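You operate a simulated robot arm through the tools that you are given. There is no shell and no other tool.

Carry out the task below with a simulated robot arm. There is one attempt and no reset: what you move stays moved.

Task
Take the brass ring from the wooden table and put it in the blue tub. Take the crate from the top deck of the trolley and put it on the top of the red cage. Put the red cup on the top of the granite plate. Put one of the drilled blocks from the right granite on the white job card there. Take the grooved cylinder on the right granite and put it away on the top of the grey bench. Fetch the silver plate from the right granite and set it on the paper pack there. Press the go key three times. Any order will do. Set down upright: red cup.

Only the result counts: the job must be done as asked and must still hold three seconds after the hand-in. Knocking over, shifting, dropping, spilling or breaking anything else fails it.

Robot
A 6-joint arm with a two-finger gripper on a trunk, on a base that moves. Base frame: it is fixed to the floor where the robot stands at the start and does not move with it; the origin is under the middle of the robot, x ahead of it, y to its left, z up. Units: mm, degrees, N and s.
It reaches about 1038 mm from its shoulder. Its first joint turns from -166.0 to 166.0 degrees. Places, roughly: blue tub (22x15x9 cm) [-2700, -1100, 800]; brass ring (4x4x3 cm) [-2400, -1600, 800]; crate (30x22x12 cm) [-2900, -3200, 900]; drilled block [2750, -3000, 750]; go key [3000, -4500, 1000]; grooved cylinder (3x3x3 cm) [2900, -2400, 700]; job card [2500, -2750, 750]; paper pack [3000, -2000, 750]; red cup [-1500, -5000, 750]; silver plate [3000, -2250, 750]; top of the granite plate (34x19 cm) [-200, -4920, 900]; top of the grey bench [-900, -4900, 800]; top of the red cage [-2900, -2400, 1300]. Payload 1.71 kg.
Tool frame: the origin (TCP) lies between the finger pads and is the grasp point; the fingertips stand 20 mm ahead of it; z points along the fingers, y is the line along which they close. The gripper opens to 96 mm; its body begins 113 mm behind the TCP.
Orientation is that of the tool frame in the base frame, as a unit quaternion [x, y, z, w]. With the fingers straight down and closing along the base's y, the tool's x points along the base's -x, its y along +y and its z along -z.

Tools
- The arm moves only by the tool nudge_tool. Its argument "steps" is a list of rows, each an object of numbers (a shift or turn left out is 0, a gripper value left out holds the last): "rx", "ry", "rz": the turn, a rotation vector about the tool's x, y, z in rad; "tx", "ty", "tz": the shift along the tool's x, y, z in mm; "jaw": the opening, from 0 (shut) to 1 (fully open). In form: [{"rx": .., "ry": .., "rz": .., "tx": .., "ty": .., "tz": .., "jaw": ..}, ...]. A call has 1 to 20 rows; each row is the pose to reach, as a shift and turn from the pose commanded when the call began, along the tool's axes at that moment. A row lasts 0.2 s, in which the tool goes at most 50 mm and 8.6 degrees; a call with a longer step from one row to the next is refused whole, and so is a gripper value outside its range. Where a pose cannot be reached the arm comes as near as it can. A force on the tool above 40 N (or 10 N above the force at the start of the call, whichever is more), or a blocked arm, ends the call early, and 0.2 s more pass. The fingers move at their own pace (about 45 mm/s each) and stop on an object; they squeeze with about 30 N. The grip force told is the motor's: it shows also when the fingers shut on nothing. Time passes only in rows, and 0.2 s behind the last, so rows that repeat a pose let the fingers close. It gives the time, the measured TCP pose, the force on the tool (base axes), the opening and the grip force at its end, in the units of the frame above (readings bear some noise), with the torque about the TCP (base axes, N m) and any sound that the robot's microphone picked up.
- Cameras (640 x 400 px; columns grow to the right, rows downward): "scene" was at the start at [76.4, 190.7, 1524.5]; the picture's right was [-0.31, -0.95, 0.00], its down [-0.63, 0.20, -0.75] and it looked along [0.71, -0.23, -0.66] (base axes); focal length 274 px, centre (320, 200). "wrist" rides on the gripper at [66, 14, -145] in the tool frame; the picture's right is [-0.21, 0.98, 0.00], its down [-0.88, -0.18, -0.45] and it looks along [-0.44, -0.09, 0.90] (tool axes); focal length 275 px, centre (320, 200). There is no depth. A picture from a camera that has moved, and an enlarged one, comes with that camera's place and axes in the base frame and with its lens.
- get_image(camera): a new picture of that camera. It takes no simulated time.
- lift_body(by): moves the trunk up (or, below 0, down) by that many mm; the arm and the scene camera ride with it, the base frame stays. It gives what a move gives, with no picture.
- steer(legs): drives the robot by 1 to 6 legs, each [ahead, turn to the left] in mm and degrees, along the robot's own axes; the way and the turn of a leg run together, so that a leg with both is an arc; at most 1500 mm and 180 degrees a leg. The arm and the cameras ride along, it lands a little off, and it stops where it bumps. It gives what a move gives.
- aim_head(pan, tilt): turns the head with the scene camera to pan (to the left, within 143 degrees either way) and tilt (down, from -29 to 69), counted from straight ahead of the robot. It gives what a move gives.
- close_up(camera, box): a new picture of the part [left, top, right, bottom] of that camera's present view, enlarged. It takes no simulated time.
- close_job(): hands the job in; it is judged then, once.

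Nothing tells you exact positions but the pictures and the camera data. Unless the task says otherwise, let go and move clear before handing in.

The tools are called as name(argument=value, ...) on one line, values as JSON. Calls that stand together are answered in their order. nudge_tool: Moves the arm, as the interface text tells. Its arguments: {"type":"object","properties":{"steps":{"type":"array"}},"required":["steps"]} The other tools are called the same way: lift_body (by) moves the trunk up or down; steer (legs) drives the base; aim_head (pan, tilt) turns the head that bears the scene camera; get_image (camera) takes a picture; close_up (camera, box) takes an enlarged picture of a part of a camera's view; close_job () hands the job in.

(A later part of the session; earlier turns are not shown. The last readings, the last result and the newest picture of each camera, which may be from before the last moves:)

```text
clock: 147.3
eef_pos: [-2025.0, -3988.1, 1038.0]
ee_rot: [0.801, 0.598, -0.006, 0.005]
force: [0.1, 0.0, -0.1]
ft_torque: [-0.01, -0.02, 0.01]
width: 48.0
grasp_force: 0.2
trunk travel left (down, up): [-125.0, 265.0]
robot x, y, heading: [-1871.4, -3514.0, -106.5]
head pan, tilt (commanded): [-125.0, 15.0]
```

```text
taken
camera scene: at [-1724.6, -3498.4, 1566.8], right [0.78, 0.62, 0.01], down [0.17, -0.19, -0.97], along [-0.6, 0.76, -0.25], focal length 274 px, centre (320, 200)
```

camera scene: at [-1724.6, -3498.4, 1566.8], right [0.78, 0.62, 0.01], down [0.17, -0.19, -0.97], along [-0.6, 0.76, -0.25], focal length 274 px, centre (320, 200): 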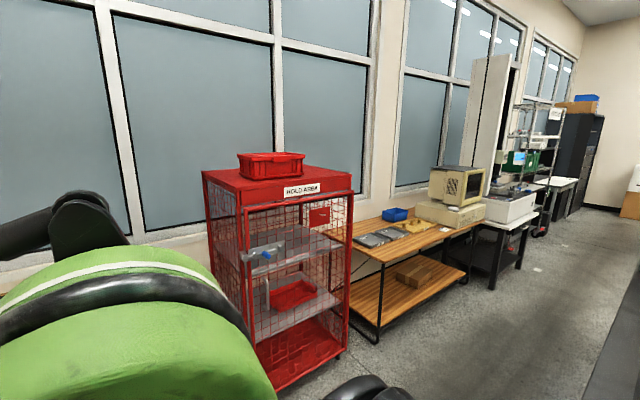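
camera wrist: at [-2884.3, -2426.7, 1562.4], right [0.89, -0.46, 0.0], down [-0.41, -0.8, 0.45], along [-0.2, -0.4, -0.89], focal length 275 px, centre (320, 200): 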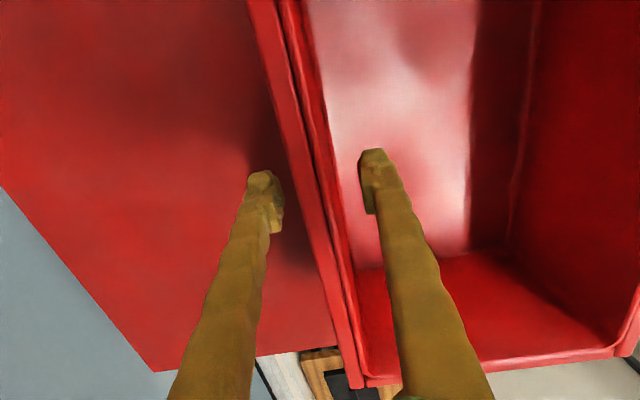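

The crate sits well on the cage. To keep the forearm off the wall I'll take the cup from the bench's front instead, facing it squarely. I'll drive across to stand opposite the cup at a distance first.

steer(legs=[[0, 91.5], [880, 0], [0, -90]])

aim_head(pan=0, tilt=35)

get_image(camera="scene")

close_up(camera="scene", box=[250, 60, 500, 220])

```text
clock: 165.6
eef_pos: [-1164.6, -4228.1, 1038.7]
ee_rot: [0.803, 0.596, -0.006, 0.004]
force: [0.0, 0.4, 0.2]
ft_torque: [0.0, 0.01, 0.01]
width: 48.2
grasp_force: 0.1
trunk travel left (down, up): [-125.0, 265.0]
robot x, y, heading: [-1006.9, -3757.3, -106.9]
head pan, tilt (commanded): [-125.0, 15.0]
```

```text
clock: 167.6
eef_pos: [-1159.3, -4213.5, 1045.2]
ee_rot: [0.802, 0.597, -0.012, 0.01]
force: [0.3, 1.1, -0.3]
ft_torque: [-0.19, 0.01, -0.02]
width: 47.9
grasp_force: 0.1
trunk travel left (down, up): [-125.0, 265.0]
robot x, y, heading: [-1005.7, -3758.1, -106.9]
head pan, tilt (commanded): [0.0, 35.0]
```

```text
taken
camera scene: at [-827.3, -3893.3, 1532.7], right [-0.96, 0.29, 0.0], down [0.17, 0.56, -0.81], along [-0.23, -0.78, -0.58], focal length 274 px, centre (320, 200)
```

scene: 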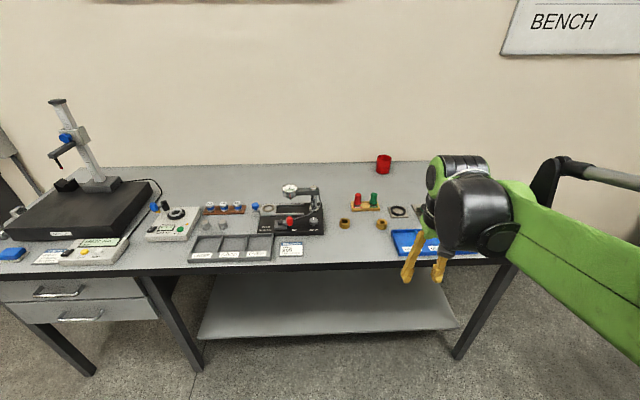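

```text
2.50 times, centred on (375, 140) of scene
camera zoom: at [-827.3, -3893.3, 1532.7], right [-0.96, 0.29, 0.0], down [0.17, 0.56, -0.81], along [-0.23, -0.78, -0.58], focal length 686 px, centre (182, 350)
```

zoom: 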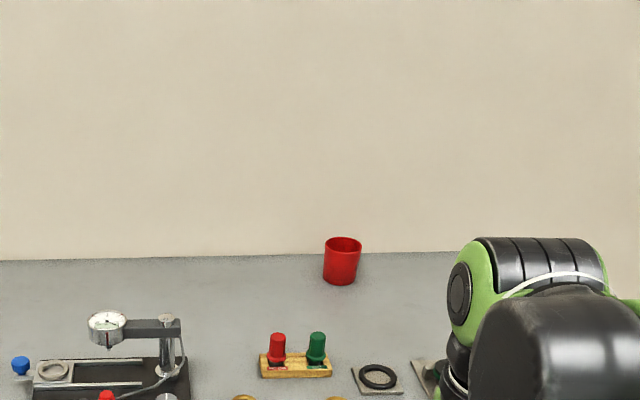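

The cup is near (-1476,-4958), base about z≈825, roughly 850 mm ahead of the arm axis once I close in on the bench. I'll square up and drive forward 365 mm.

steer(legs=[[0, 1.9], [365, 0]])

aim_head(pan=0, tilt=62)

get_image(camera="scene")

aim_head(pan=-10, tilt=35)

get_image(camera="scene")

get_image(camera="wrist")

```text
clock: 171.0
eef_pos: [-1245.4, -4565.9, 1046.0]
ee_rot: [0.796, 0.605, -0.012, 0.01]
force: [1.4, -0.5, -1.0]
ft_torque: [-0.02, -0.02, 0.0]
width: 48.0
grasp_force: 0.1
trunk travel left (down, up): [-125.0, 265.0]
robot x, y, heading: [-1101.7, -4106.7, -105.5]
head pan, tilt (commanded): [0.0, 35.0]
```

```text
clock: 171.9
eef_pos: [-1240.9, -4551.6, 1051.9]
ee_rot: [0.795, 0.606, -0.018, 0.014]
force: [-0.2, 1.9, 1.2]
ft_torque: [-0.23, 0.04, 0.0]
width: 47.8
grasp_force: 0.1
trunk travel left (down, up): [-125.0, 265.0]
robot x, y, heading: [-1102.1, -4110.1, -105.8]
head pan, tilt (commanded): [0.0, 62.0]
```

```text
taken
camera scene: at [-911.4, -4213.6, 1496.6], right [-0.96, 0.27, 0.0], down [0.24, 0.86, -0.46], along [-0.12, -0.44, -0.89], focal length 274 px, centre (320, 200)
```

scene: 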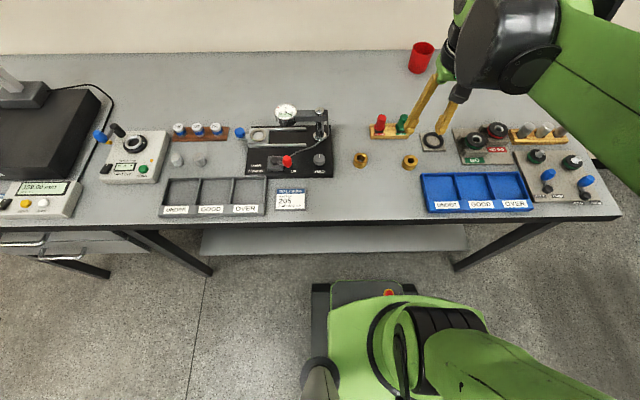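

```text
clock: 172.8
eef_pos: [-1239.4, -4547.9, 1053.3]
ee_rot: [0.795, 0.606, -0.019, 0.014]
force: [0.1, -0.2, 0.1]
ft_torque: [-0.04, -0.02, -0.02]
width: 48.1
grasp_force: 0.1
trunk travel left (down, up): [-125.0, 265.0]
robot x, y, heading: [-1102.0, -4109.1, -105.3]
head pan, tilt (commanded): [-10.0, 35.0]
```

```text
taken
camera scene: at [-930.2, -4224.2, 1533.1], right [-0.9, 0.43, 0.0], down [0.25, 0.52, -0.81], along [-0.35, -0.74, -0.58], focal length 274 px, centre (320, 200)
```

scene: 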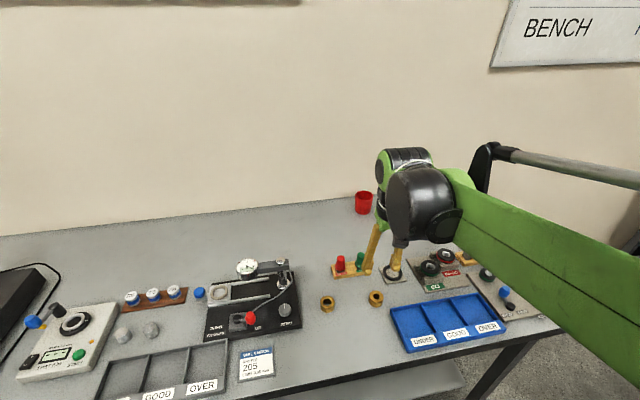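

```text
taken
camera wrist: at [-1207.2, -4481.7, 1196.0], right [0.89, -0.46, 0.01], down [-0.4, -0.77, 0.49], along [-0.22, -0.44, -0.87], focal length 275 px, centre (320, 200)
```

wrist: 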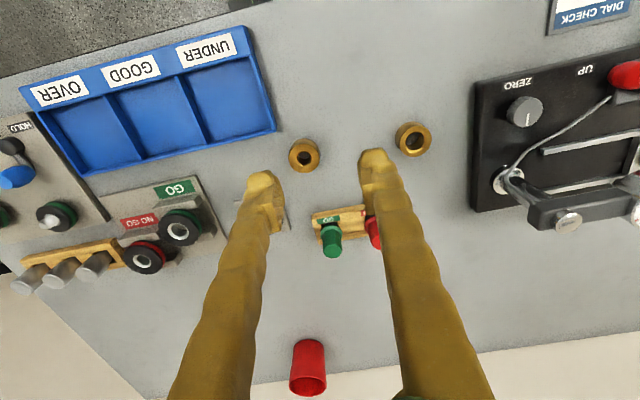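

I'm parked ~60 mm off the bench edge. The cup is at about (-1471,-4950), top near z≈915. I'll open the gripper, level it and approach high for a closer look.

nudge_tool(steps=[{"tx": -43, "ty": -15, "tz": 6, "ry": 0.006, "jaw": 1}, {"tx": -87, "ty": -29, "tz": 12, "ry": 0.012, "jaw": 1}, {"tx": -130, "ty": -44, "tz": 18, "ry": 0.018, "jaw": 1}, {"tx": -173, "ty": -58, "tz": 25, "ry": 0.024, "jaw": 1}, {"tx": -217, "ty": -73, "tz": 31, "ry": 0.03, "jaw": 1}, {"tx": -260, "ty": -88, "tz": 37, "ry": 0.036, "jaw": 1}, {"tx": -304, "ty": -102, "tz": 43, "ry": 0.042, "jaw": 1}, {"tx": -347, "ty": -117, "tz": 49, "ry": 0.047, "jaw": 1}])

get_image(camera="wrist")

get_image(camera="scene")

```text
clock: 174.7
eef_pos: [-1444.4, -4853.7, 1019.1]
ee_rot: [0.796, 0.605, 0.0, -0.001]
force: [-0.3, 1.4, 0.4]
ft_torque: [-0.06, 0.05, 0.01]
width: 95.8
grasp_force: 0.0
trunk travel left (down, up): [-125.0, 265.0]
robot x, y, heading: [-1104.0, -4106.2, -105.5]
head pan, tilt (commanded): [-10.0, 35.0]
```

```text
taken
camera wrist: at [-1414.3, -4794.7, 1164.3], right [0.89, -0.46, 0.0], down [-0.41, -0.8, 0.44], along [-0.2, -0.39, -0.9], focal length 275 px, centre (320, 200)
```

wrist: 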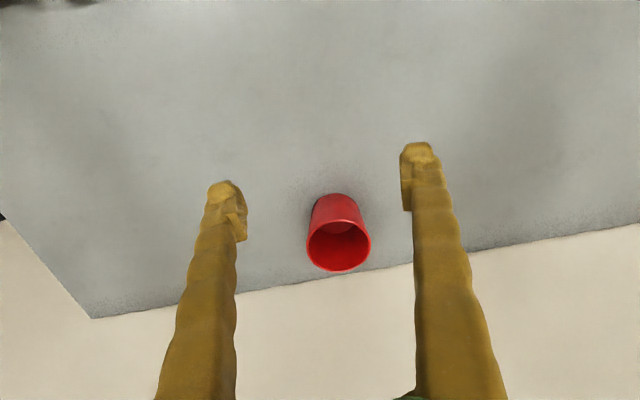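

```text
taken
camera scene: at [-933.0, -4235.5, 1532.6], right [-0.9, 0.43, 0.0], down [0.25, 0.53, -0.81], along [-0.35, -0.73, -0.59], focal length 274 px, centre (320, 200)
```

scene: 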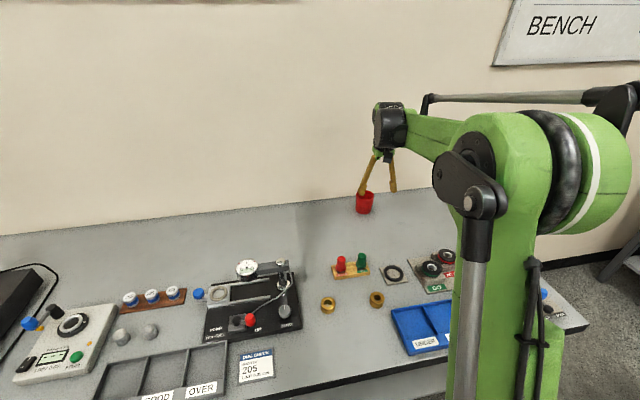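

The cup is empty and nearly centred laterally; its centre should be ~125 mm ahead, rim about z≈905. I'll move over it and check the alignment again before descending.

nudge_tool(steps=[{"tx": -40, "ty": -1, "tz": 8}, {"tx": -80, "ty": -2, "tz": 20}, {"tx": -110, "ty": -3, "tz": 35}, {"tx": -110, "ty": -3, "tz": 40}])

get_image(camera="wrist")

close_up(camera="scene", box=[300, 80, 460, 240])

```text
clock: 175.7
eef_pos: [-1477.1, -4962.4, 977.6]
ee_rot: [0.795, 0.607, 0.001, -0.002]
force: [0.4, -0.7, -0.7]
ft_torque: [0.02, 0.0, -0.01]
width: 96.0
grasp_force: 0.0
trunk travel left (down, up): [-125.0, 265.0]
robot x, y, heading: [-1100.5, -4107.6, -105.8]
head pan, tilt (commanded): [-10.0, 35.0]
```

```text
taken
camera wrist: at [-1446.6, -4902.2, 1123.1], right [0.89, -0.46, 0.0], down [-0.41, -0.8, 0.44], along [-0.2, -0.39, -0.9], focal length 275 px, centre (320, 200)
```

wrist: 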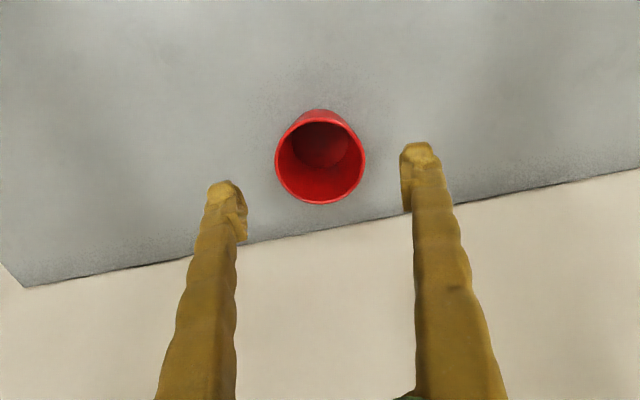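

```text
2.50 times, centred on (380, 160) of scene
camera zoom: at [-933.8, -4236.9, 1532.6], right [-0.9, 0.43, 0.0], down [0.25, 0.53, -0.81], along [-0.35, -0.73, -0.59], focal length 686 px, centre (170, 300)
```

zoom: 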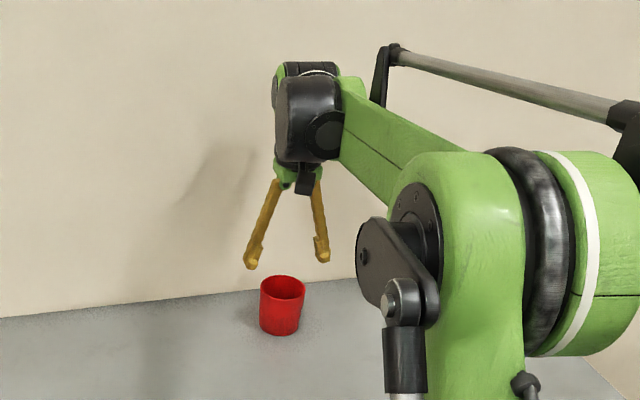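

The rim triangulates to (-1476,-4958), z≈919, diameter ~69 mm, so I have ample clearance. Descending around the cup and closing.

nudge_tool(steps=[{"tx": 4, "tz": 25}, {"tx": 4, "tz": 50}, {"tx": 4, "tz": 75}, {"tx": 4, "tz": 95}, {"tx": 4, "tz": 103}])

get_image(camera="wrist")

close_up(camera="scene", box=[300, 80, 460, 240])

```text
clock: 176.8
eef_pos: [-1477.7, -4958.6, 873.9]
ee_rot: [0.795, 0.606, 0.001, 0.0]
force: [0.8, -0.6, -0.4]
ft_torque: [-0.02, 0.03, -0.03]
width: 96.0
grasp_force: 0.1
trunk travel left (down, up): [-125.0, 265.0]
robot x, y, heading: [-1098.3, -4106.1, -105.1]
head pan, tilt (commanded): [-10.0, 35.0]
```

```text
taken
camera wrist: at [-1445.9, -4898.2, 1021.1], right [0.89, -0.46, 0.0], down [-0.41, -0.8, 0.44], along [-0.2, -0.39, -0.9], focal length 275 px, centre (320, 200)
```

wrist: 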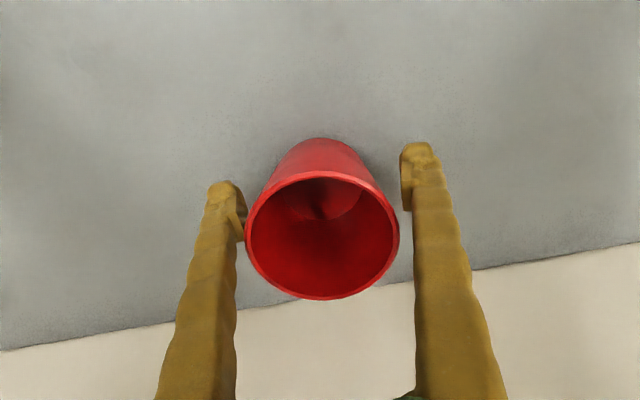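

```text
2.50 times, centred on (380, 160) of scene
camera zoom: at [-933.6, -4236.4, 1532.6], right [-0.9, 0.43, 0.0], down [0.25, 0.53, -0.81], along [-0.35, -0.73, -0.59], focal length 686 px, centre (170, 300)
```

zoom: 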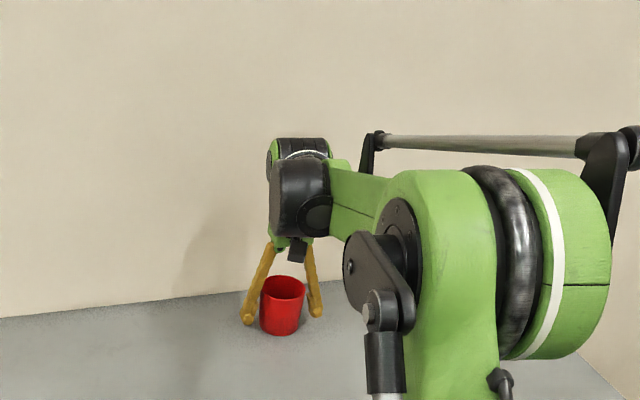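

nudge_tool(steps=[{"ty": -1, "jaw": 0.85}, {"ty": -1, "jaw": 0.7}, {"ty": -1, "jaw": 0.5}, {"ty": -1, "jaw": 0.4}, {"ty": -1, "jaw": 0.2}, {"ty": -1, "jaw": 0.0}, {"ty": -1, "jaw": 0.0}])

get_image(camera="wrist")

```text
clock: 178.4
eef_pos: [-1476.4, -4957.5, 874.9]
ee_rot: [0.796, 0.606, 0.0, 0.0]
force: [-0.7, 1.2, -0.8]
ft_torque: [0.02, 0.02, -0.01]
width: 78.3
grasp_force: 30.0
trunk travel left (down, up): [-125.0, 265.0]
robot x, y, heading: [-1100.4, -4107.1, -105.1]
head pan, tilt (commanded): [-10.0, 35.0]
```

```text
taken
camera wrist: at [-1446.7, -4897.7, 1021.5], right [0.89, -0.46, 0.0], down [-0.41, -0.8, 0.44], along [-0.2, -0.39, -0.9], focal length 275 px, centre (320, 200)
```

wrist: 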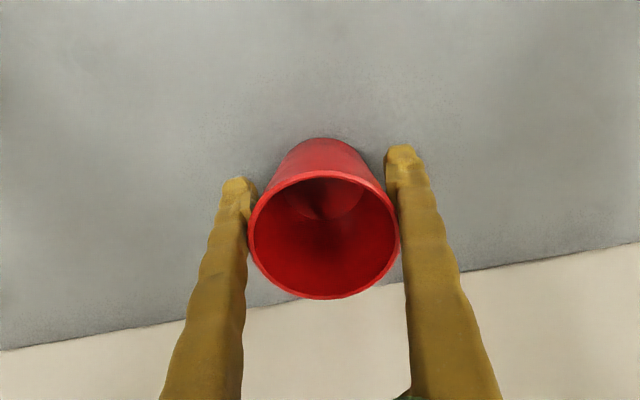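

The fingers splay outward when wide open, so they are only bearing on the rim. A pinch of one cup wall will be more secure, so I'll open, rise, shift 34 mm to one wall and grip that instead.

nudge_tool(steps=[{"jaw": 0.9}, {"jaw": 1}, {"jaw": 1}, {"tz": -30, "jaw": 1}, {"tz": -70, "jaw": 1}, {"tz": -103, "jaw": 1}, {"tz": -103, "ty": 18, "jaw": 0.6}, {"tz": -103, "ty": 35, "jaw": 0.35}, {"tz": -103, "ty": 35, "jaw": 0.35}, {"tz": -90, "ty": 35, "jaw": 0.35}])

get_image(camera="wrist")

```text
clock: 180.7
eef_pos: [-1444.6, -4966.8, 966.5]
ee_rot: [0.795, 0.606, 0.001, -0.001]
force: [-1.2, -0.8, 0.5]
ft_torque: [-0.01, 0.03, -0.03]
width: 33.4
grasp_force: 0.0
trunk travel left (down, up): [-125.0, 265.0]
robot x, y, heading: [-1099.4, -4107.9, -105.5]
head pan, tilt (commanded): [-10.0, 35.0]
```

```text
taken
camera wrist: at [-1413.1, -4907.7, 1111.5], right [0.89, -0.46, 0.0], down [-0.41, -0.8, 0.44], along [-0.2, -0.39, -0.9], focal length 275 px, centre (320, 200)
```

wrist: 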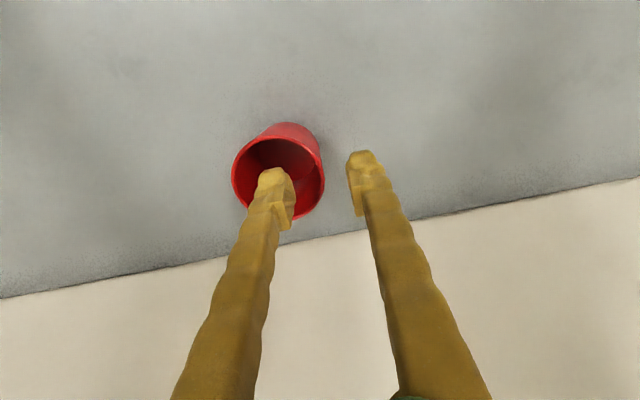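

The inside/outside finger placement works; a small shift centres the wall between the pads. Descending ~68 mm and pinching.

nudge_tool(steps=[{"tx": -9, "ty": 3}, {"tx": -9, "ty": 3, "tz": 20}, {"tx": -9, "ty": 3, "tz": 40}, {"tx": -9, "ty": 3, "tz": 58}, {"tx": -9, "ty": 3, "tz": 68}])

get_image(camera="wrist")

close_up(camera="scene", box=[300, 80, 460, 240])

```text
clock: 181.8
eef_pos: [-1444.0, -4975.7, 896.5]
ee_rot: [0.796, 0.606, 0.0, -0.001]
force: [-0.4, 0.1, 0.8]
ft_torque: [-0.02, 0.02, 0.03]
width: 33.6
grasp_force: 0.0
trunk travel left (down, up): [-125.0, 265.0]
robot x, y, heading: [-1098.4, -4107.3, -105.6]
head pan, tilt (commanded): [-10.0, 35.0]
```

```text
taken
camera wrist: at [-1413.0, -4917.1, 1043.4], right [0.89, -0.46, 0.0], down [-0.41, -0.8, 0.44], along [-0.2, -0.39, -0.9], focal length 275 px, centre (320, 200)
```

wrist: 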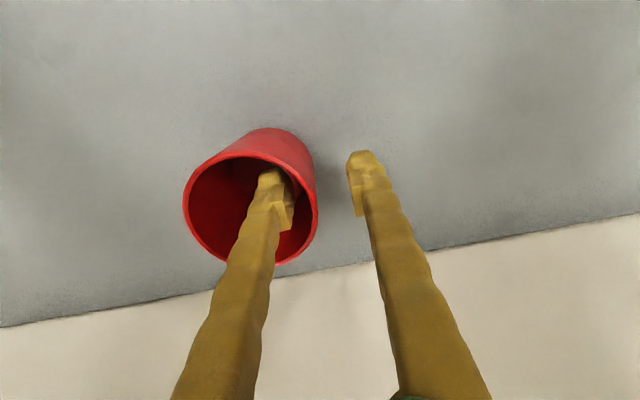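

```text
2.50 times, centred on (380, 160) of scene
camera zoom: at [-933.5, -4236.4, 1532.6], right [-0.9, 0.43, 0.0], down [0.25, 0.53, -0.81], along [-0.35, -0.73, -0.59], focal length 686 px, centre (170, 300)
```

zoom: 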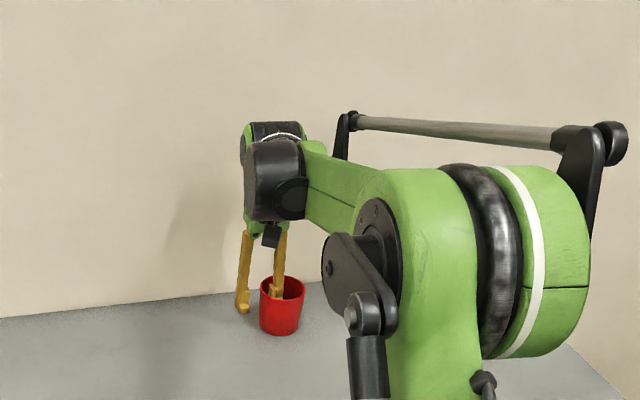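

nudge_tool(steps=[{"jaw": 0.25}, {"jaw": 0.15}, {"jaw": 0.05}, {"jaw": 0}, {"jaw": 0}, {"jaw": 0}])

get_image(camera="wrist")

```text
clock: 183.2
eef_pos: [-1443.5, -4976.6, 896.6]
ee_rot: [0.795, 0.607, 0.001, -0.001]
force: [-0.3, 0.4, -0.4]
ft_torque: [-0.01, 0.03, 0.04]
width: 6.1
grasp_force: 30.2
trunk travel left (down, up): [-125.0, 265.0]
robot x, y, heading: [-1099.0, -4107.7, -105.7]
head pan, tilt (commanded): [-10.0, 35.0]
```

```text
taken
camera wrist: at [-1413.0, -4917.0, 1043.7], right [0.89, -0.46, 0.0], down [-0.41, -0.8, 0.44], along [-0.2, -0.39, -0.9], focal length 275 px, centre (320, 200)
```

wrist: 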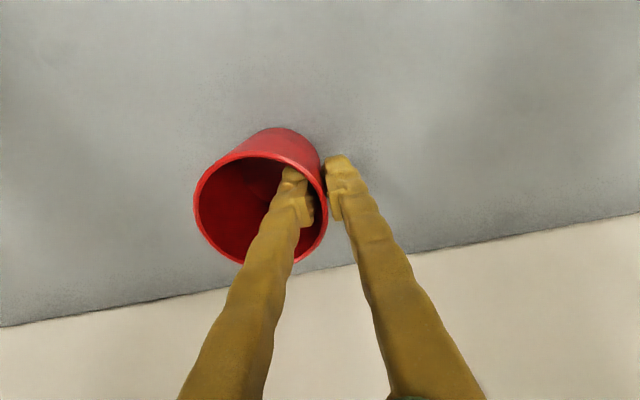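

Pinched firmly (6 mm). Lifting and checking that the cup comes along level.

nudge_tool(steps=[{"tz": -10}, {"tz": -30}, {"tz": -60}, {"tz": -100}, {"tz": -140}, {"tz": -150}])

get_image(camera="wrist")

get_image(camera="scene")

```text
clock: 184.7
eef_pos: [-1442.7, -4976.4, 1046.4]
ee_rot: [0.795, 0.606, 0.002, -0.001]
force: [-0.2, 0.4, -0.5]
ft_torque: [0.03, -0.02, -0.03]
width: 5.6
grasp_force: 29.8
trunk travel left (down, up): [-125.0, 265.0]
robot x, y, heading: [-1101.3, -4107.0, -105.4]
head pan, tilt (commanded): [-10.0, 35.0]
```

```text
taken
camera wrist: at [-1412.0, -4916.7, 1192.8], right [0.89, -0.46, 0.0], down [-0.41, -0.8, 0.44], along [-0.2, -0.39, -0.9], focal length 275 px, centre (320, 200)
```

wrist: 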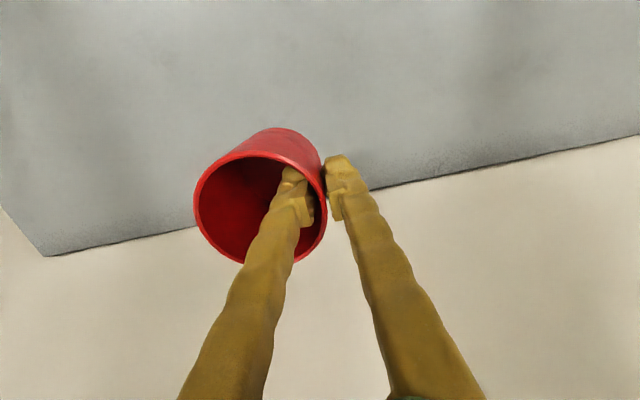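

```text
taken
camera scene: at [-933.5, -4236.2, 1532.6], right [-0.9, 0.43, 0.0], down [0.25, 0.53, -0.81], along [-0.35, -0.73, -0.59], focal length 274 px, centre (320, 200)
```

scene: 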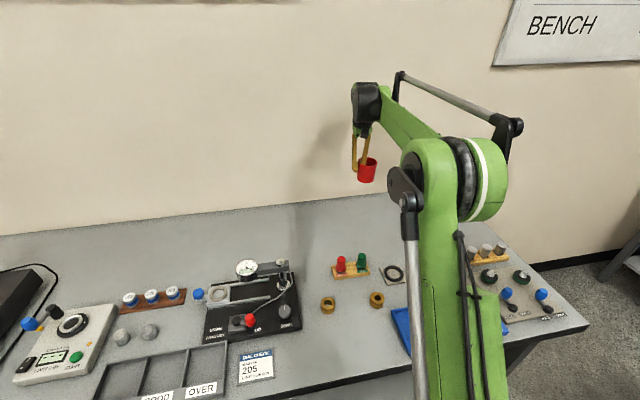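

The cup hangs upright. I'll retract the arm, then back away, drive along the bench and face the granite plate.

nudge_tool(steps=[{"tx": 20, "ty": 3, "tz": -10}, {"tx": 60, "ty": 9, "tz": -25}, {"tx": 105, "ty": 15, "tz": -40}, {"tx": 150, "ty": 21, "tz": -50}, {"tx": 195, "ty": 27, "tz": -60}, {"tx": 240, "ty": 34, "tz": -60}, {"tx": 285, "ty": 41, "tz": -60}, {"tx": 330, "ty": 48, "tz": -60}, {"tx": 375, "ty": 54, "tz": -60}, {"tx": 410, "ty": 60, "tz": -60}, {"tx": 430, "ty": 60, "tz": -60}])

steer(legs=[[-350, 0], [0, 90]])

get_image(camera="wrist")

aim_head(pan=-30, tilt=25)

get_image(camera="scene")

aim_head(pan=20, tilt=15)

get_image(camera="scene")

```text
clock: 187.1
eef_pos: [-1271.7, -4579.2, 1108.1]
ee_rot: [0.796, 0.606, 0.001, -0.001]
force: [-0.8, -0.5, -0.9]
ft_torque: [-0.01, -0.08, -0.01]
width: 5.9
grasp_force: 29.4
trunk travel left (down, up): [-125.0, 265.0]
robot x, y, heading: [-1101.0, -4108.3, -105.5]
head pan, tilt (commanded): [-10.0, 35.0]
```

```text
clock: 196.0
eef_pos: [-528.8, -3925.1, 1108.3]
ee_rot: [0.12, 0.993, 0.0, -0.001]
force: [0.8, 0.3, -1.5]
ft_torque: [0.05, 0.03, -0.01]
width: 6.0
grasp_force: 30.0
trunk travel left (down, up): [-125.0, 265.0]
robot x, y, heading: [-1005.9, -3770.5, -13.5]
head pan, tilt (commanded): [-10.0, 35.0]
```

```text
taken
camera wrist: at [-589.4, -3895.3, 1253.9], right [0.43, 0.9, 0.0], down [0.81, -0.39, 0.44], along [0.4, -0.19, -0.9], focal length 275 px, centre (320, 200)
```

wrist: 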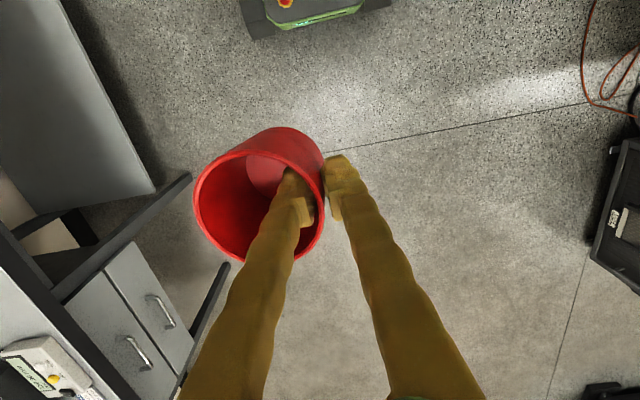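

```text
clock: 196.8
eef_pos: [-543.2, -3920.8, 1113.7]
ee_rot: [0.118, 0.993, -0.001, 0.005]
force: [-1.9, 0.2, -1.2]
ft_torque: [-0.03, -0.31, 0.0]
width: 5.9
grasp_force: 30.0
trunk travel left (down, up): [-125.0, 265.0]
robot x, y, heading: [-1009.4, -3769.8, -13.8]
head pan, tilt (commanded): [-30.0, 25.0]
```

```text
taken
camera scene: at [-898.0, -3626.2, 1548.5], right [-0.69, -0.73, 0.01], down [-0.32, 0.29, -0.9], along [0.65, -0.62, -0.43], focal length 274 px, centre (320, 200)
```

scene: 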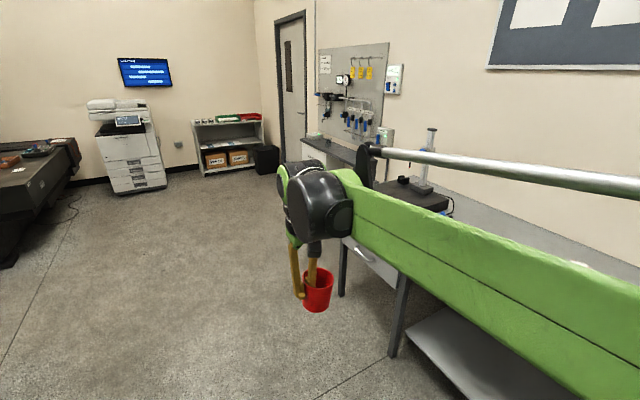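

```text
clock: 198.0
eef_pos: [-546.5, -3920.0, 1114.8]
ee_rot: [0.118, 0.993, -0.001, 0.007]
force: [-0.3, 0.5, -1.2]
ft_torque: [0.01, -0.07, -0.05]
width: 5.7
grasp_force: 29.9
trunk travel left (down, up): [-125.0, 265.0]
robot x, y, heading: [-1006.8, -3772.7, -13.4]
head pan, tilt (commanded): [20.0, 15.0]
```

```text
taken
camera scene: at [-872.6, -3552.1, 1564.7], right [0.11, -0.99, 0.0], down [-0.27, -0.03, -0.96], along [0.96, 0.11, -0.27], focal length 274 px, centre (320, 200)
```

scene: 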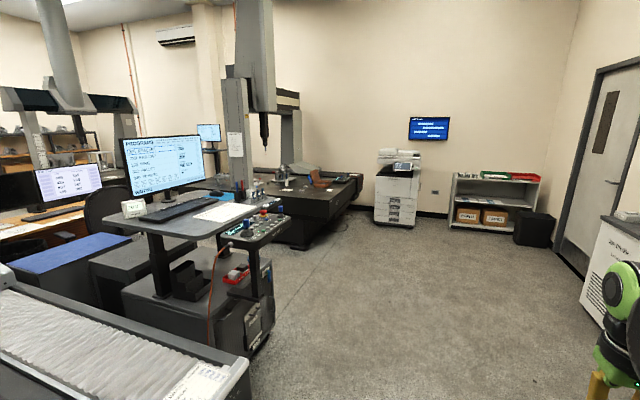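

The way along the bench is clear. I'll drive ~1060 mm along it and turn to face the plate.

steer(legs=[[0, -1.5], [1060, 0], [0, -90]])

aim_head(pan=0, tilt=35)

get_image(camera="scene")

get_image(camera="wrist")

```text
clock: 211.6
eef_pos: [-124.7, -4500.5, 1114.2]
ee_rot: [0.782, 0.624, -0.005, 0.004]
force: [0.1, 0.3, -0.4]
ft_torque: [0.02, -0.03, -0.02]
width: 6.0
grasp_force: 30.5
trunk travel left (down, up): [-125.0, 265.0]
robot x, y, heading: [20.5, -4036.7, -102.9]
head pan, tilt (commanded): [20.0, 15.0]
```

```text
clock: 212.4
eef_pos: [-125.0, -4501.1, 1113.6]
ee_rot: [0.781, 0.624, -0.006, 0.004]
force: [-0.3, -3.9, -2.1]
ft_torque: [0.42, -0.17, -0.01]
width: 5.9
grasp_force: 30.2
trunk travel left (down, up): [-125.0, 265.0]
robot x, y, heading: [18.8, -4041.1, -102.7]
head pan, tilt (commanded): [0.0, 35.0]
```

```text
taken
camera scene: at [207.7, -4171.3, 1532.1], right [-0.98, 0.22, 0.0], down [0.13, 0.58, -0.81], along [-0.18, -0.79, -0.59], focal length 274 px, centre (320, 200)
```

scene: 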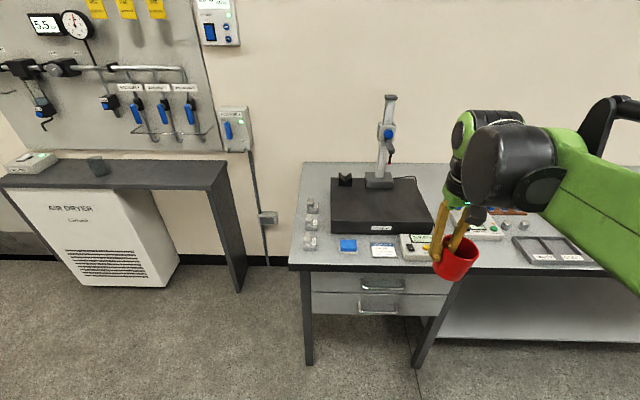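

```text
taken
camera wrist: at [-96.5, -4438.1, 1259.9], right [0.91, -0.42, 0.0], down [-0.37, -0.81, 0.46], along [-0.19, -0.42, -0.89], focal length 275 px, centre (320, 200)
```

wrist: 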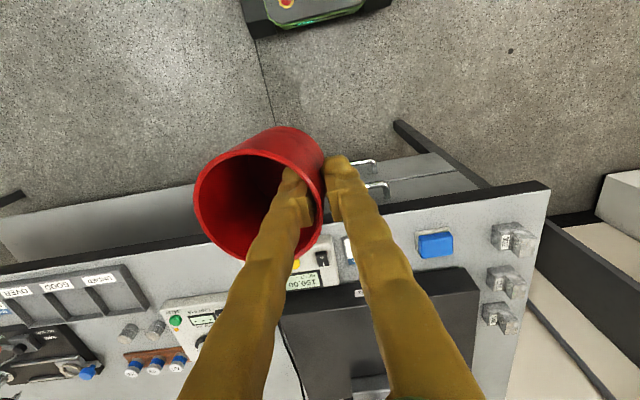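

I'm facing the plate: a black granite block with a stand and a small V-block on its back half; the front half is free. Zooming in to choose a spot for the cup.

close_up(camera="scene", box=[290, 80, 490, 280])

steer(legs=[[0, -2.2], [330, 0]])

aim_head(pan=-10, tilt=50)

get_image(camera="scene")

get_image(camera="wrist")

```text
2.00 times, centred on (390, 180) of scene
camera zoom: at [207.7, -4171.3, 1532.1], right [-0.98, 0.22, 0.0], down [0.13, 0.58, -0.81], along [-0.18, -0.79, -0.59], focal length 549 px, centre (180, 240)
```

zoom: 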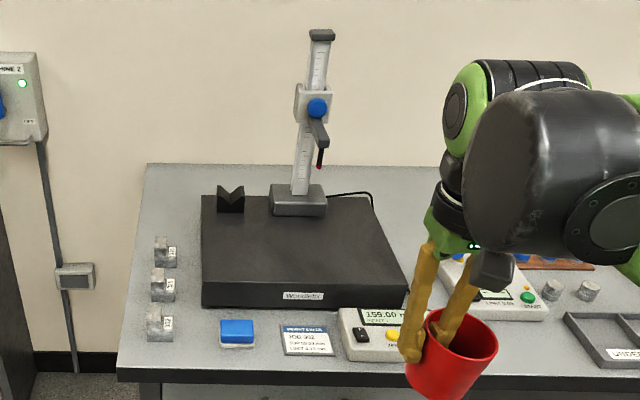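

```text
clock: 215.6
eef_pos: [-224.7, -4796.1, 1121.0]
ee_rot: [0.795, 0.607, -0.012, 0.007]
force: [0.2, 1.1, -1.0]
ft_torque: [0.0, -0.04, -0.01]
width: 5.9
grasp_force: 30.4
trunk travel left (down, up): [-125.0, 265.0]
robot x, y, heading: [-57.6, -4355.2, -105.1]
head pan, tilt (commanded): [0.0, 35.0]
```

```text
clock: 216.4
eef_pos: [-222.7, -4789.0, 1125.0]
ee_rot: [0.794, 0.608, -0.015, 0.01]
force: [-1.0, 1.0, 0.1]
ft_torque: [-0.16, -0.01, -0.04]
width: 6.1
grasp_force: 29.9
trunk travel left (down, up): [-125.0, 265.0]
robot x, y, heading: [-64.2, -4352.1, -105.1]
head pan, tilt (commanded): [-10.0, 50.0]
```

```text
taken
camera scene: at [112.5, -4459.9, 1511.6], right [-0.91, 0.42, 0.0], down [0.33, 0.7, -0.64], along [-0.27, -0.58, -0.77], focal length 274 px, centre (320, 200)
```

scene: 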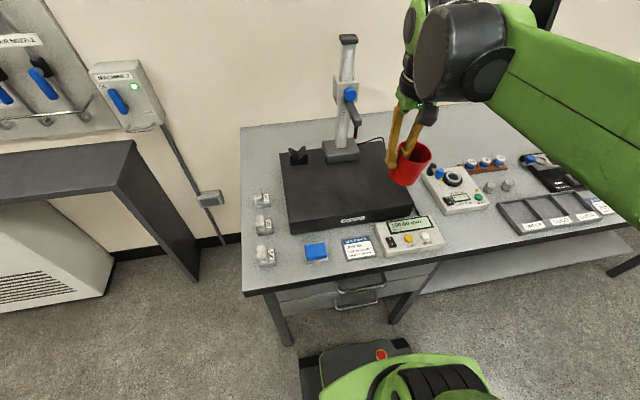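

```text
taken
camera wrist: at [-190.7, -4723.2, 1267.9], right [0.89, -0.45, 0.01], down [-0.4, -0.78, 0.47], along [-0.21, -0.43, -0.88], focal length 275 px, centre (320, 200)
```

wrist: 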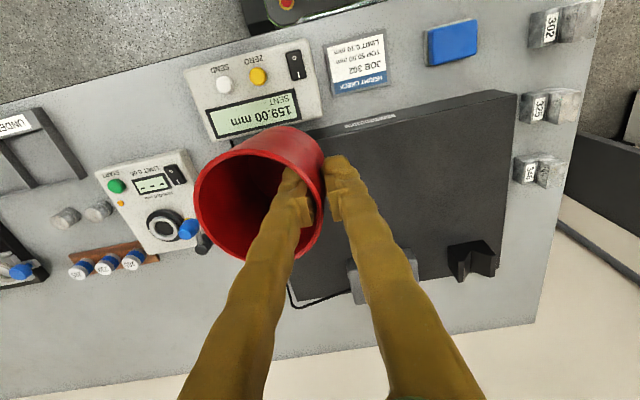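

The plate top is at z≈899; its free front area spans u 922–1262, v -4731 to -4921 (room axes), with the stand's probe over the rear. I'll set the cup toward the left-front, away from the probe.

nudge_tool(steps=[{"tx": -5, "ty": 40, "ry": 0.012}, {"tx": -15, "ty": 84, "ry": 0.024}, {"tx": -28, "ty": 128, "ry": 0.036}, {"tx": -45, "ty": 168, "ry": 0.036}, {"tx": -75, "ty": 195, "ry": 0.036}, {"tx": -102, "ty": 195, "tz": 20, "ry": 0.036}, {"tx": -102, "ty": 195, "tz": 55, "ry": 0.036}, {"tx": -102, "ty": 195, "tz": 85, "ry": 0.036}])

get_image(camera="wrist")

get_image(camera="scene")

```text
clock: 218.2
eef_pos: [-62.3, -4929.4, 1046.4]
ee_rot: [0.795, 0.607, -0.002, 0.002]
force: [-0.2, 0.9, -0.2]
ft_torque: [-0.13, -0.01, 0.02]
width: 6.2
grasp_force: 29.6
trunk travel left (down, up): [-125.0, 265.0]
robot x, y, heading: [-64.8, -4353.2, -105.1]
head pan, tilt (commanded): [-10.0, 50.0]
```

```text
taken
camera wrist: at [-31.8, -4868.8, 1193.2], right [0.89, -0.45, 0.0], down [-0.41, -0.8, 0.45], along [-0.2, -0.4, -0.89], focal length 275 px, centre (320, 200)
```

wrist: 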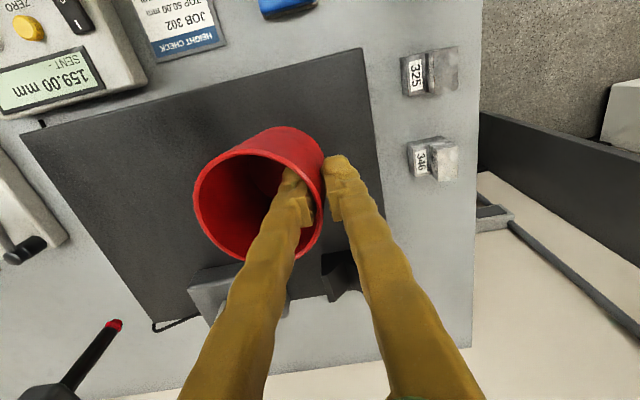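

```text
taken
camera scene: at [109.6, -4470.5, 1511.1], right [-0.91, 0.42, 0.0], down [0.33, 0.7, -0.63], along [-0.27, -0.57, -0.78], focal length 274 px, centre (320, 200)
```

scene: 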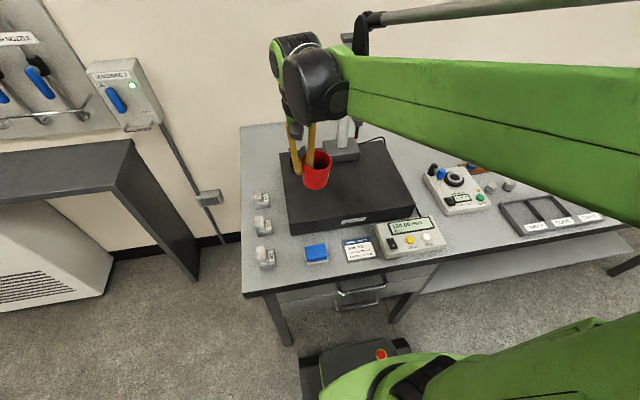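

The cup is over the free part of the plate, about 85 mm from the edges and clear of the probe. Lowering now.

nudge_tool(steps=[{"tz": 20, "ry": 0.003}, {"tz": 40, "ry": 0.003}, {"tz": 56, "ry": 0.003}, {"tz": 66, "ry": 0.003}])

close_up(camera="scene", box=[240, 80, 400, 240])

get_image(camera="wrist")

```text
clock: 219.2
eef_pos: [-61.2, -4932.2, 980.4]
ee_rot: [0.795, 0.607, -0.001, 0.001]
force: [0.3, 1.0, -1.1]
ft_torque: [-0.02, -0.03, -0.02]
width: 6.2
grasp_force: 30.0
trunk travel left (down, up): [-125.0, 265.0]
robot x, y, heading: [-63.9, -4357.4, -105.0]
head pan, tilt (commanded): [-10.0, 50.0]
```

```text
2.50 times, centred on (320, 160) of scene
camera zoom: at [109.3, -4472.0, 1511.0], right [-0.91, 0.42, 0.0], down [0.33, 0.7, -0.63], along [-0.27, -0.57, -0.78], focal length 686 px, centre (320, 300)
```

zoom: 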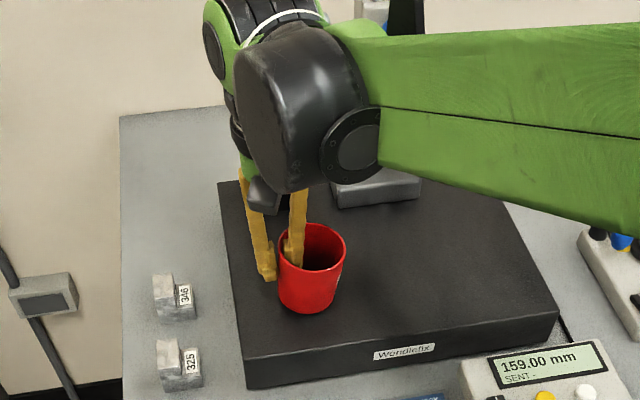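

```text
taken
camera wrist: at [-31.0, -4871.8, 1126.3], right [0.89, -0.45, 0.0], down [-0.41, -0.8, 0.45], along [-0.2, -0.4, -0.89], focal length 275 px, centre (320, 200)
```

wrist: 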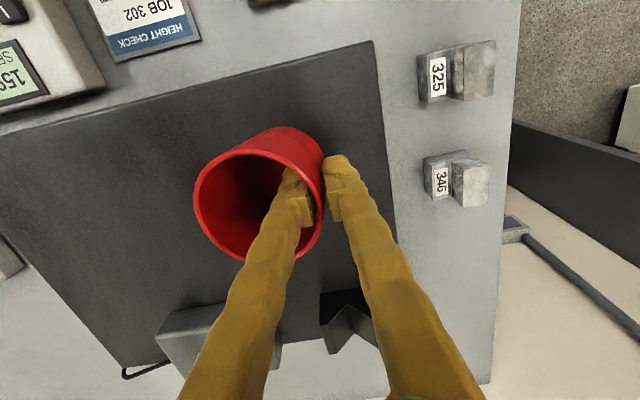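

nudge_tool(steps=[{"tz": 4}, {"tz": 8}])

nudge_tool(steps=[{"tz": 2}, {"tz": 4}])

close_up(camera="scene", box=[240, 80, 400, 240])

```text
clock: 219.8
eef_pos: [-59.9, -4932.6, 972.7]
ee_rot: [0.794, 0.608, -0.001, 0.001]
force: [-0.1, -0.4, 1.3]
ft_torque: [0.01, 0.07, 0.0]
width: 5.9
grasp_force: 29.6
trunk travel left (down, up): [-125.0, 265.0]
robot x, y, heading: [-62.2, -4354.5, -105.1]
head pan, tilt (commanded): [-10.0, 50.0]
```

```text
clock: 220.4
eef_pos: [-59.2, -4933.8, 968.1]
ee_rot: [0.795, 0.607, -0.001, 0.0]
force: [-0.4, 0.0, 3.0]
ft_torque: [0.11, 0.09, 0.0]
width: 6.3
grasp_force: 30.1
trunk travel left (down, up): [-125.0, 265.0]
robot x, y, heading: [-64.0, -4354.2, -105.2]
head pan, tilt (commanded): [-10.0, 50.0]
```

```text
2.50 times, centred on (320, 160) of scene
camera zoom: at [109.4, -4471.8, 1511.0], right [-0.91, 0.42, 0.0], down [0.33, 0.7, -0.63], along [-0.27, -0.57, -0.78], focal length 686 px, centre (320, 300)
```

zoom: 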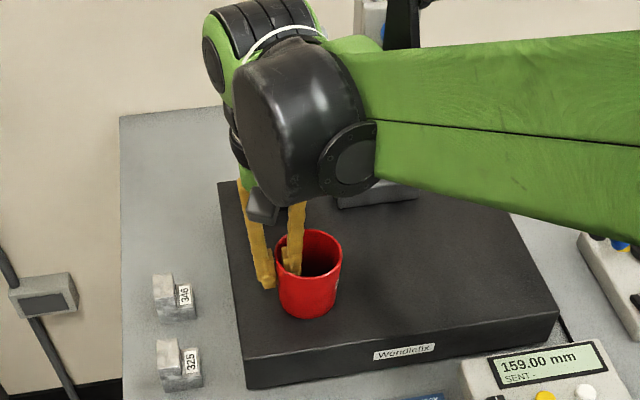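

The cup is in contact (about 3 N upward). Releasing with a modest opening and rising straight up.

nudge_tool(steps=[{"tz": 1, "jaw": 0.06}, {"tz": 1, "jaw": 0.15}, {"tz": 1, "jaw": 0.3}, {"tz": 1, "jaw": 0.34}, {"tz": 1, "jaw": 0.34}, {"tz": -15, "jaw": 0.34}, {"tz": -50, "jaw": 0.34}, {"tz": -95, "jaw": 0.34}, {"tz": -140, "jaw": 0.34}])

get_image(camera="wrist")

close_up(camera="scene", box=[240, 80, 400, 240])

```text
clock: 222.4
eef_pos: [-61.7, -4933.8, 1111.7]
ee_rot: [0.795, 0.607, -0.002, -0.001]
force: [-0.1, 0.4, 0.0]
ft_torque: [0.0, -0.01, 0.0]
width: 32.7
grasp_force: 0.1
trunk travel left (down, up): [-125.0, 265.0]
robot x, y, heading: [-64.7, -4350.8, -105.1]
head pan, tilt (commanded): [-10.0, 50.0]
```

```text
taken
camera wrist: at [-30.1, -4872.4, 1256.6], right [0.89, -0.45, 0.0], down [-0.41, -0.8, 0.45], along [-0.2, -0.4, -0.89], focal length 275 px, centre (320, 200)
```

wrist: 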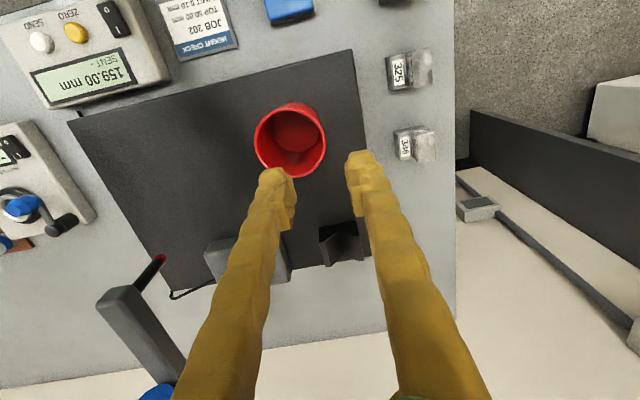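

```text
2.50 times, centred on (320, 160) of scene
camera zoom: at [109.4, -4472.1, 1511.0], right [-0.91, 0.42, 0.0], down [0.33, 0.7, -0.63], along [-0.27, -0.57, -0.78], focal length 686 px, centre (320, 300)
```

zoom: 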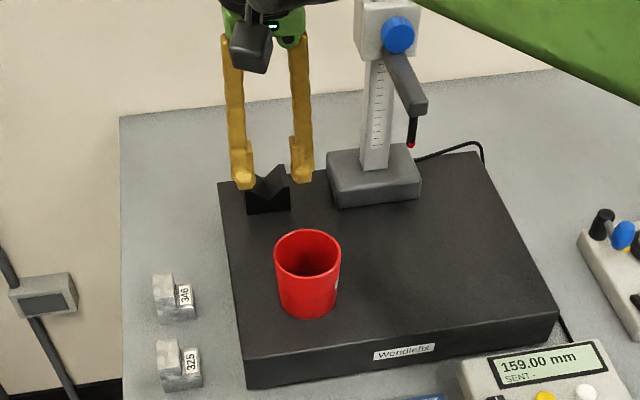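

The cup stands upright on the plate. Next is the go key on the copier; I'll tuck the arm back, reverse, and drive toward it.

nudge_tool(steps=[{"tx": 40, "tz": -10, "jaw": 0.2}, {"tx": 80, "ty": -20, "tz": -20, "jaw": 0}, {"tx": 90, "ty": -60, "tz": -20, "jaw": 0}, {"tx": 90, "ty": -105, "tz": -20, "jaw": 0}, {"tx": 90, "ty": -150, "tz": -20, "jaw": 0}])

steer(legs=[[-260, 0], [0, 104], [1000, 0]])

aim_head(pan=0, tilt=15)

get_image(camera="scene")

close_up(camera="scene", box=[280, 60, 520, 260])

aim_head(pan=40, tilt=15)

get_image(camera="scene")

```text
clock: 223.6
eef_pos: [-181.4, -4805.0, 1130.2]
ee_rot: [0.794, 0.608, -0.002, 0.0]
force: [0.4, 0.1, -0.2]
ft_torque: [-0.02, 0.02, -0.02]
width: 0.0
grasp_force: 29.4
trunk travel left (down, up): [-125.0, 265.0]
robot x, y, heading: [-59.6, -4352.3, -105.1]
head pan, tilt (commanded): [-10.0, 50.0]
```

```text
clock: 239.3
eef_pos: [1477.4, -4156.6, 1129.6]
ee_rot: [0.022, 1.0, -0.001, 0.001]
force: [0.3, 0.6, 1.1]
ft_torque: [-0.01, 0.01, 0.01]
width: 0.1
grasp_force: 29.6
trunk travel left (down, up): [-125.0, 265.0]
robot x, y, heading: [1012.6, -4142.7, -2.2]
head pan, tilt (commanded): [-10.0, 50.0]
```

```text
clock: 240.3
eef_pos: [1460.3, -4155.9, 1136.1]
ee_rot: [0.021, 1.0, -0.002, 0.009]
force: [-1.1, 0.5, 0.9]
ft_torque: [-0.01, -0.19, 0.03]
width: 0.1
grasp_force: 29.9
trunk travel left (down, up): [-125.0, 265.0]
robot x, y, heading: [1011.9, -4143.3, -2.2]
head pan, tilt (commanded): [0.0, 15.0]
```

```text
taken
camera scene: at [1102.4, -3934.1, 1564.6], right [-0.04, -1.0, 0.0], down [-0.27, 0.01, -0.96], along [0.96, -0.04, -0.27], focal length 274 px, centre (320, 200)
```

scene: 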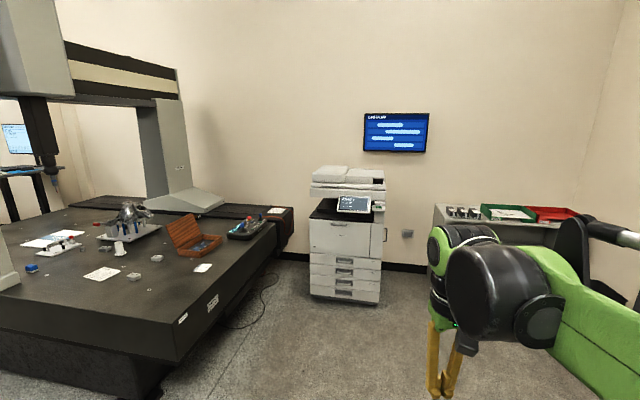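

```text
2.00 times, centred on (400, 160) of scene
camera zoom: at [1102.4, -3934.1, 1564.6], right [-0.04, -1.0, 0.0], down [-0.27, 0.01, -0.96], along [0.96, -0.04, -0.27], focal length 549 px, centre (160, 280)
```

zoom: 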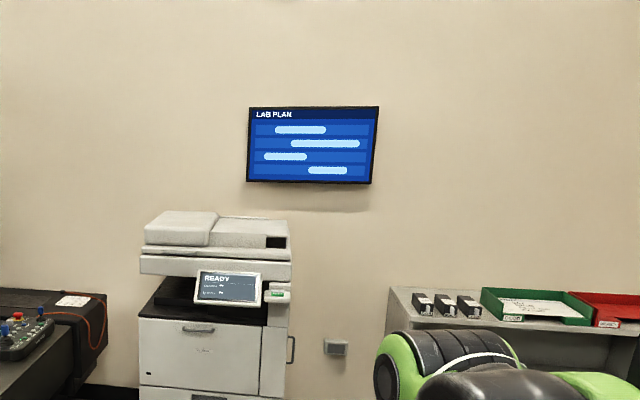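

```text
clock: 241.4
eef_pos: [1457.4, -4156.2, 1136.4]
ee_rot: [0.02, 1.0, -0.001, 0.009]
force: [-0.9, 0.8, -0.3]
ft_torque: [0.01, 0.0, 0.01]
width: 0.0
grasp_force: 29.5
trunk travel left (down, up): [-125.0, 265.0]
robot x, y, heading: [1012.0, -4141.9, -2.3]
head pan, tilt (commanded): [40.0, 15.0]
```

```text
taken
camera scene: at [1071.9, -3872.8, 1565.4], right [0.61, -0.79, 0.0], down [-0.21, -0.16, -0.96], along [0.76, 0.59, -0.26], focal length 274 px, centre (320, 200)
```

scene: 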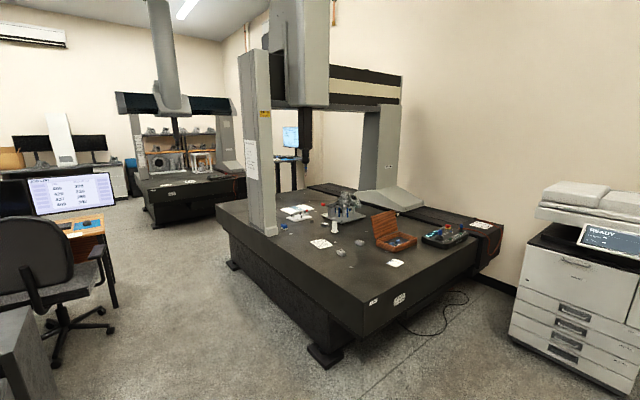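

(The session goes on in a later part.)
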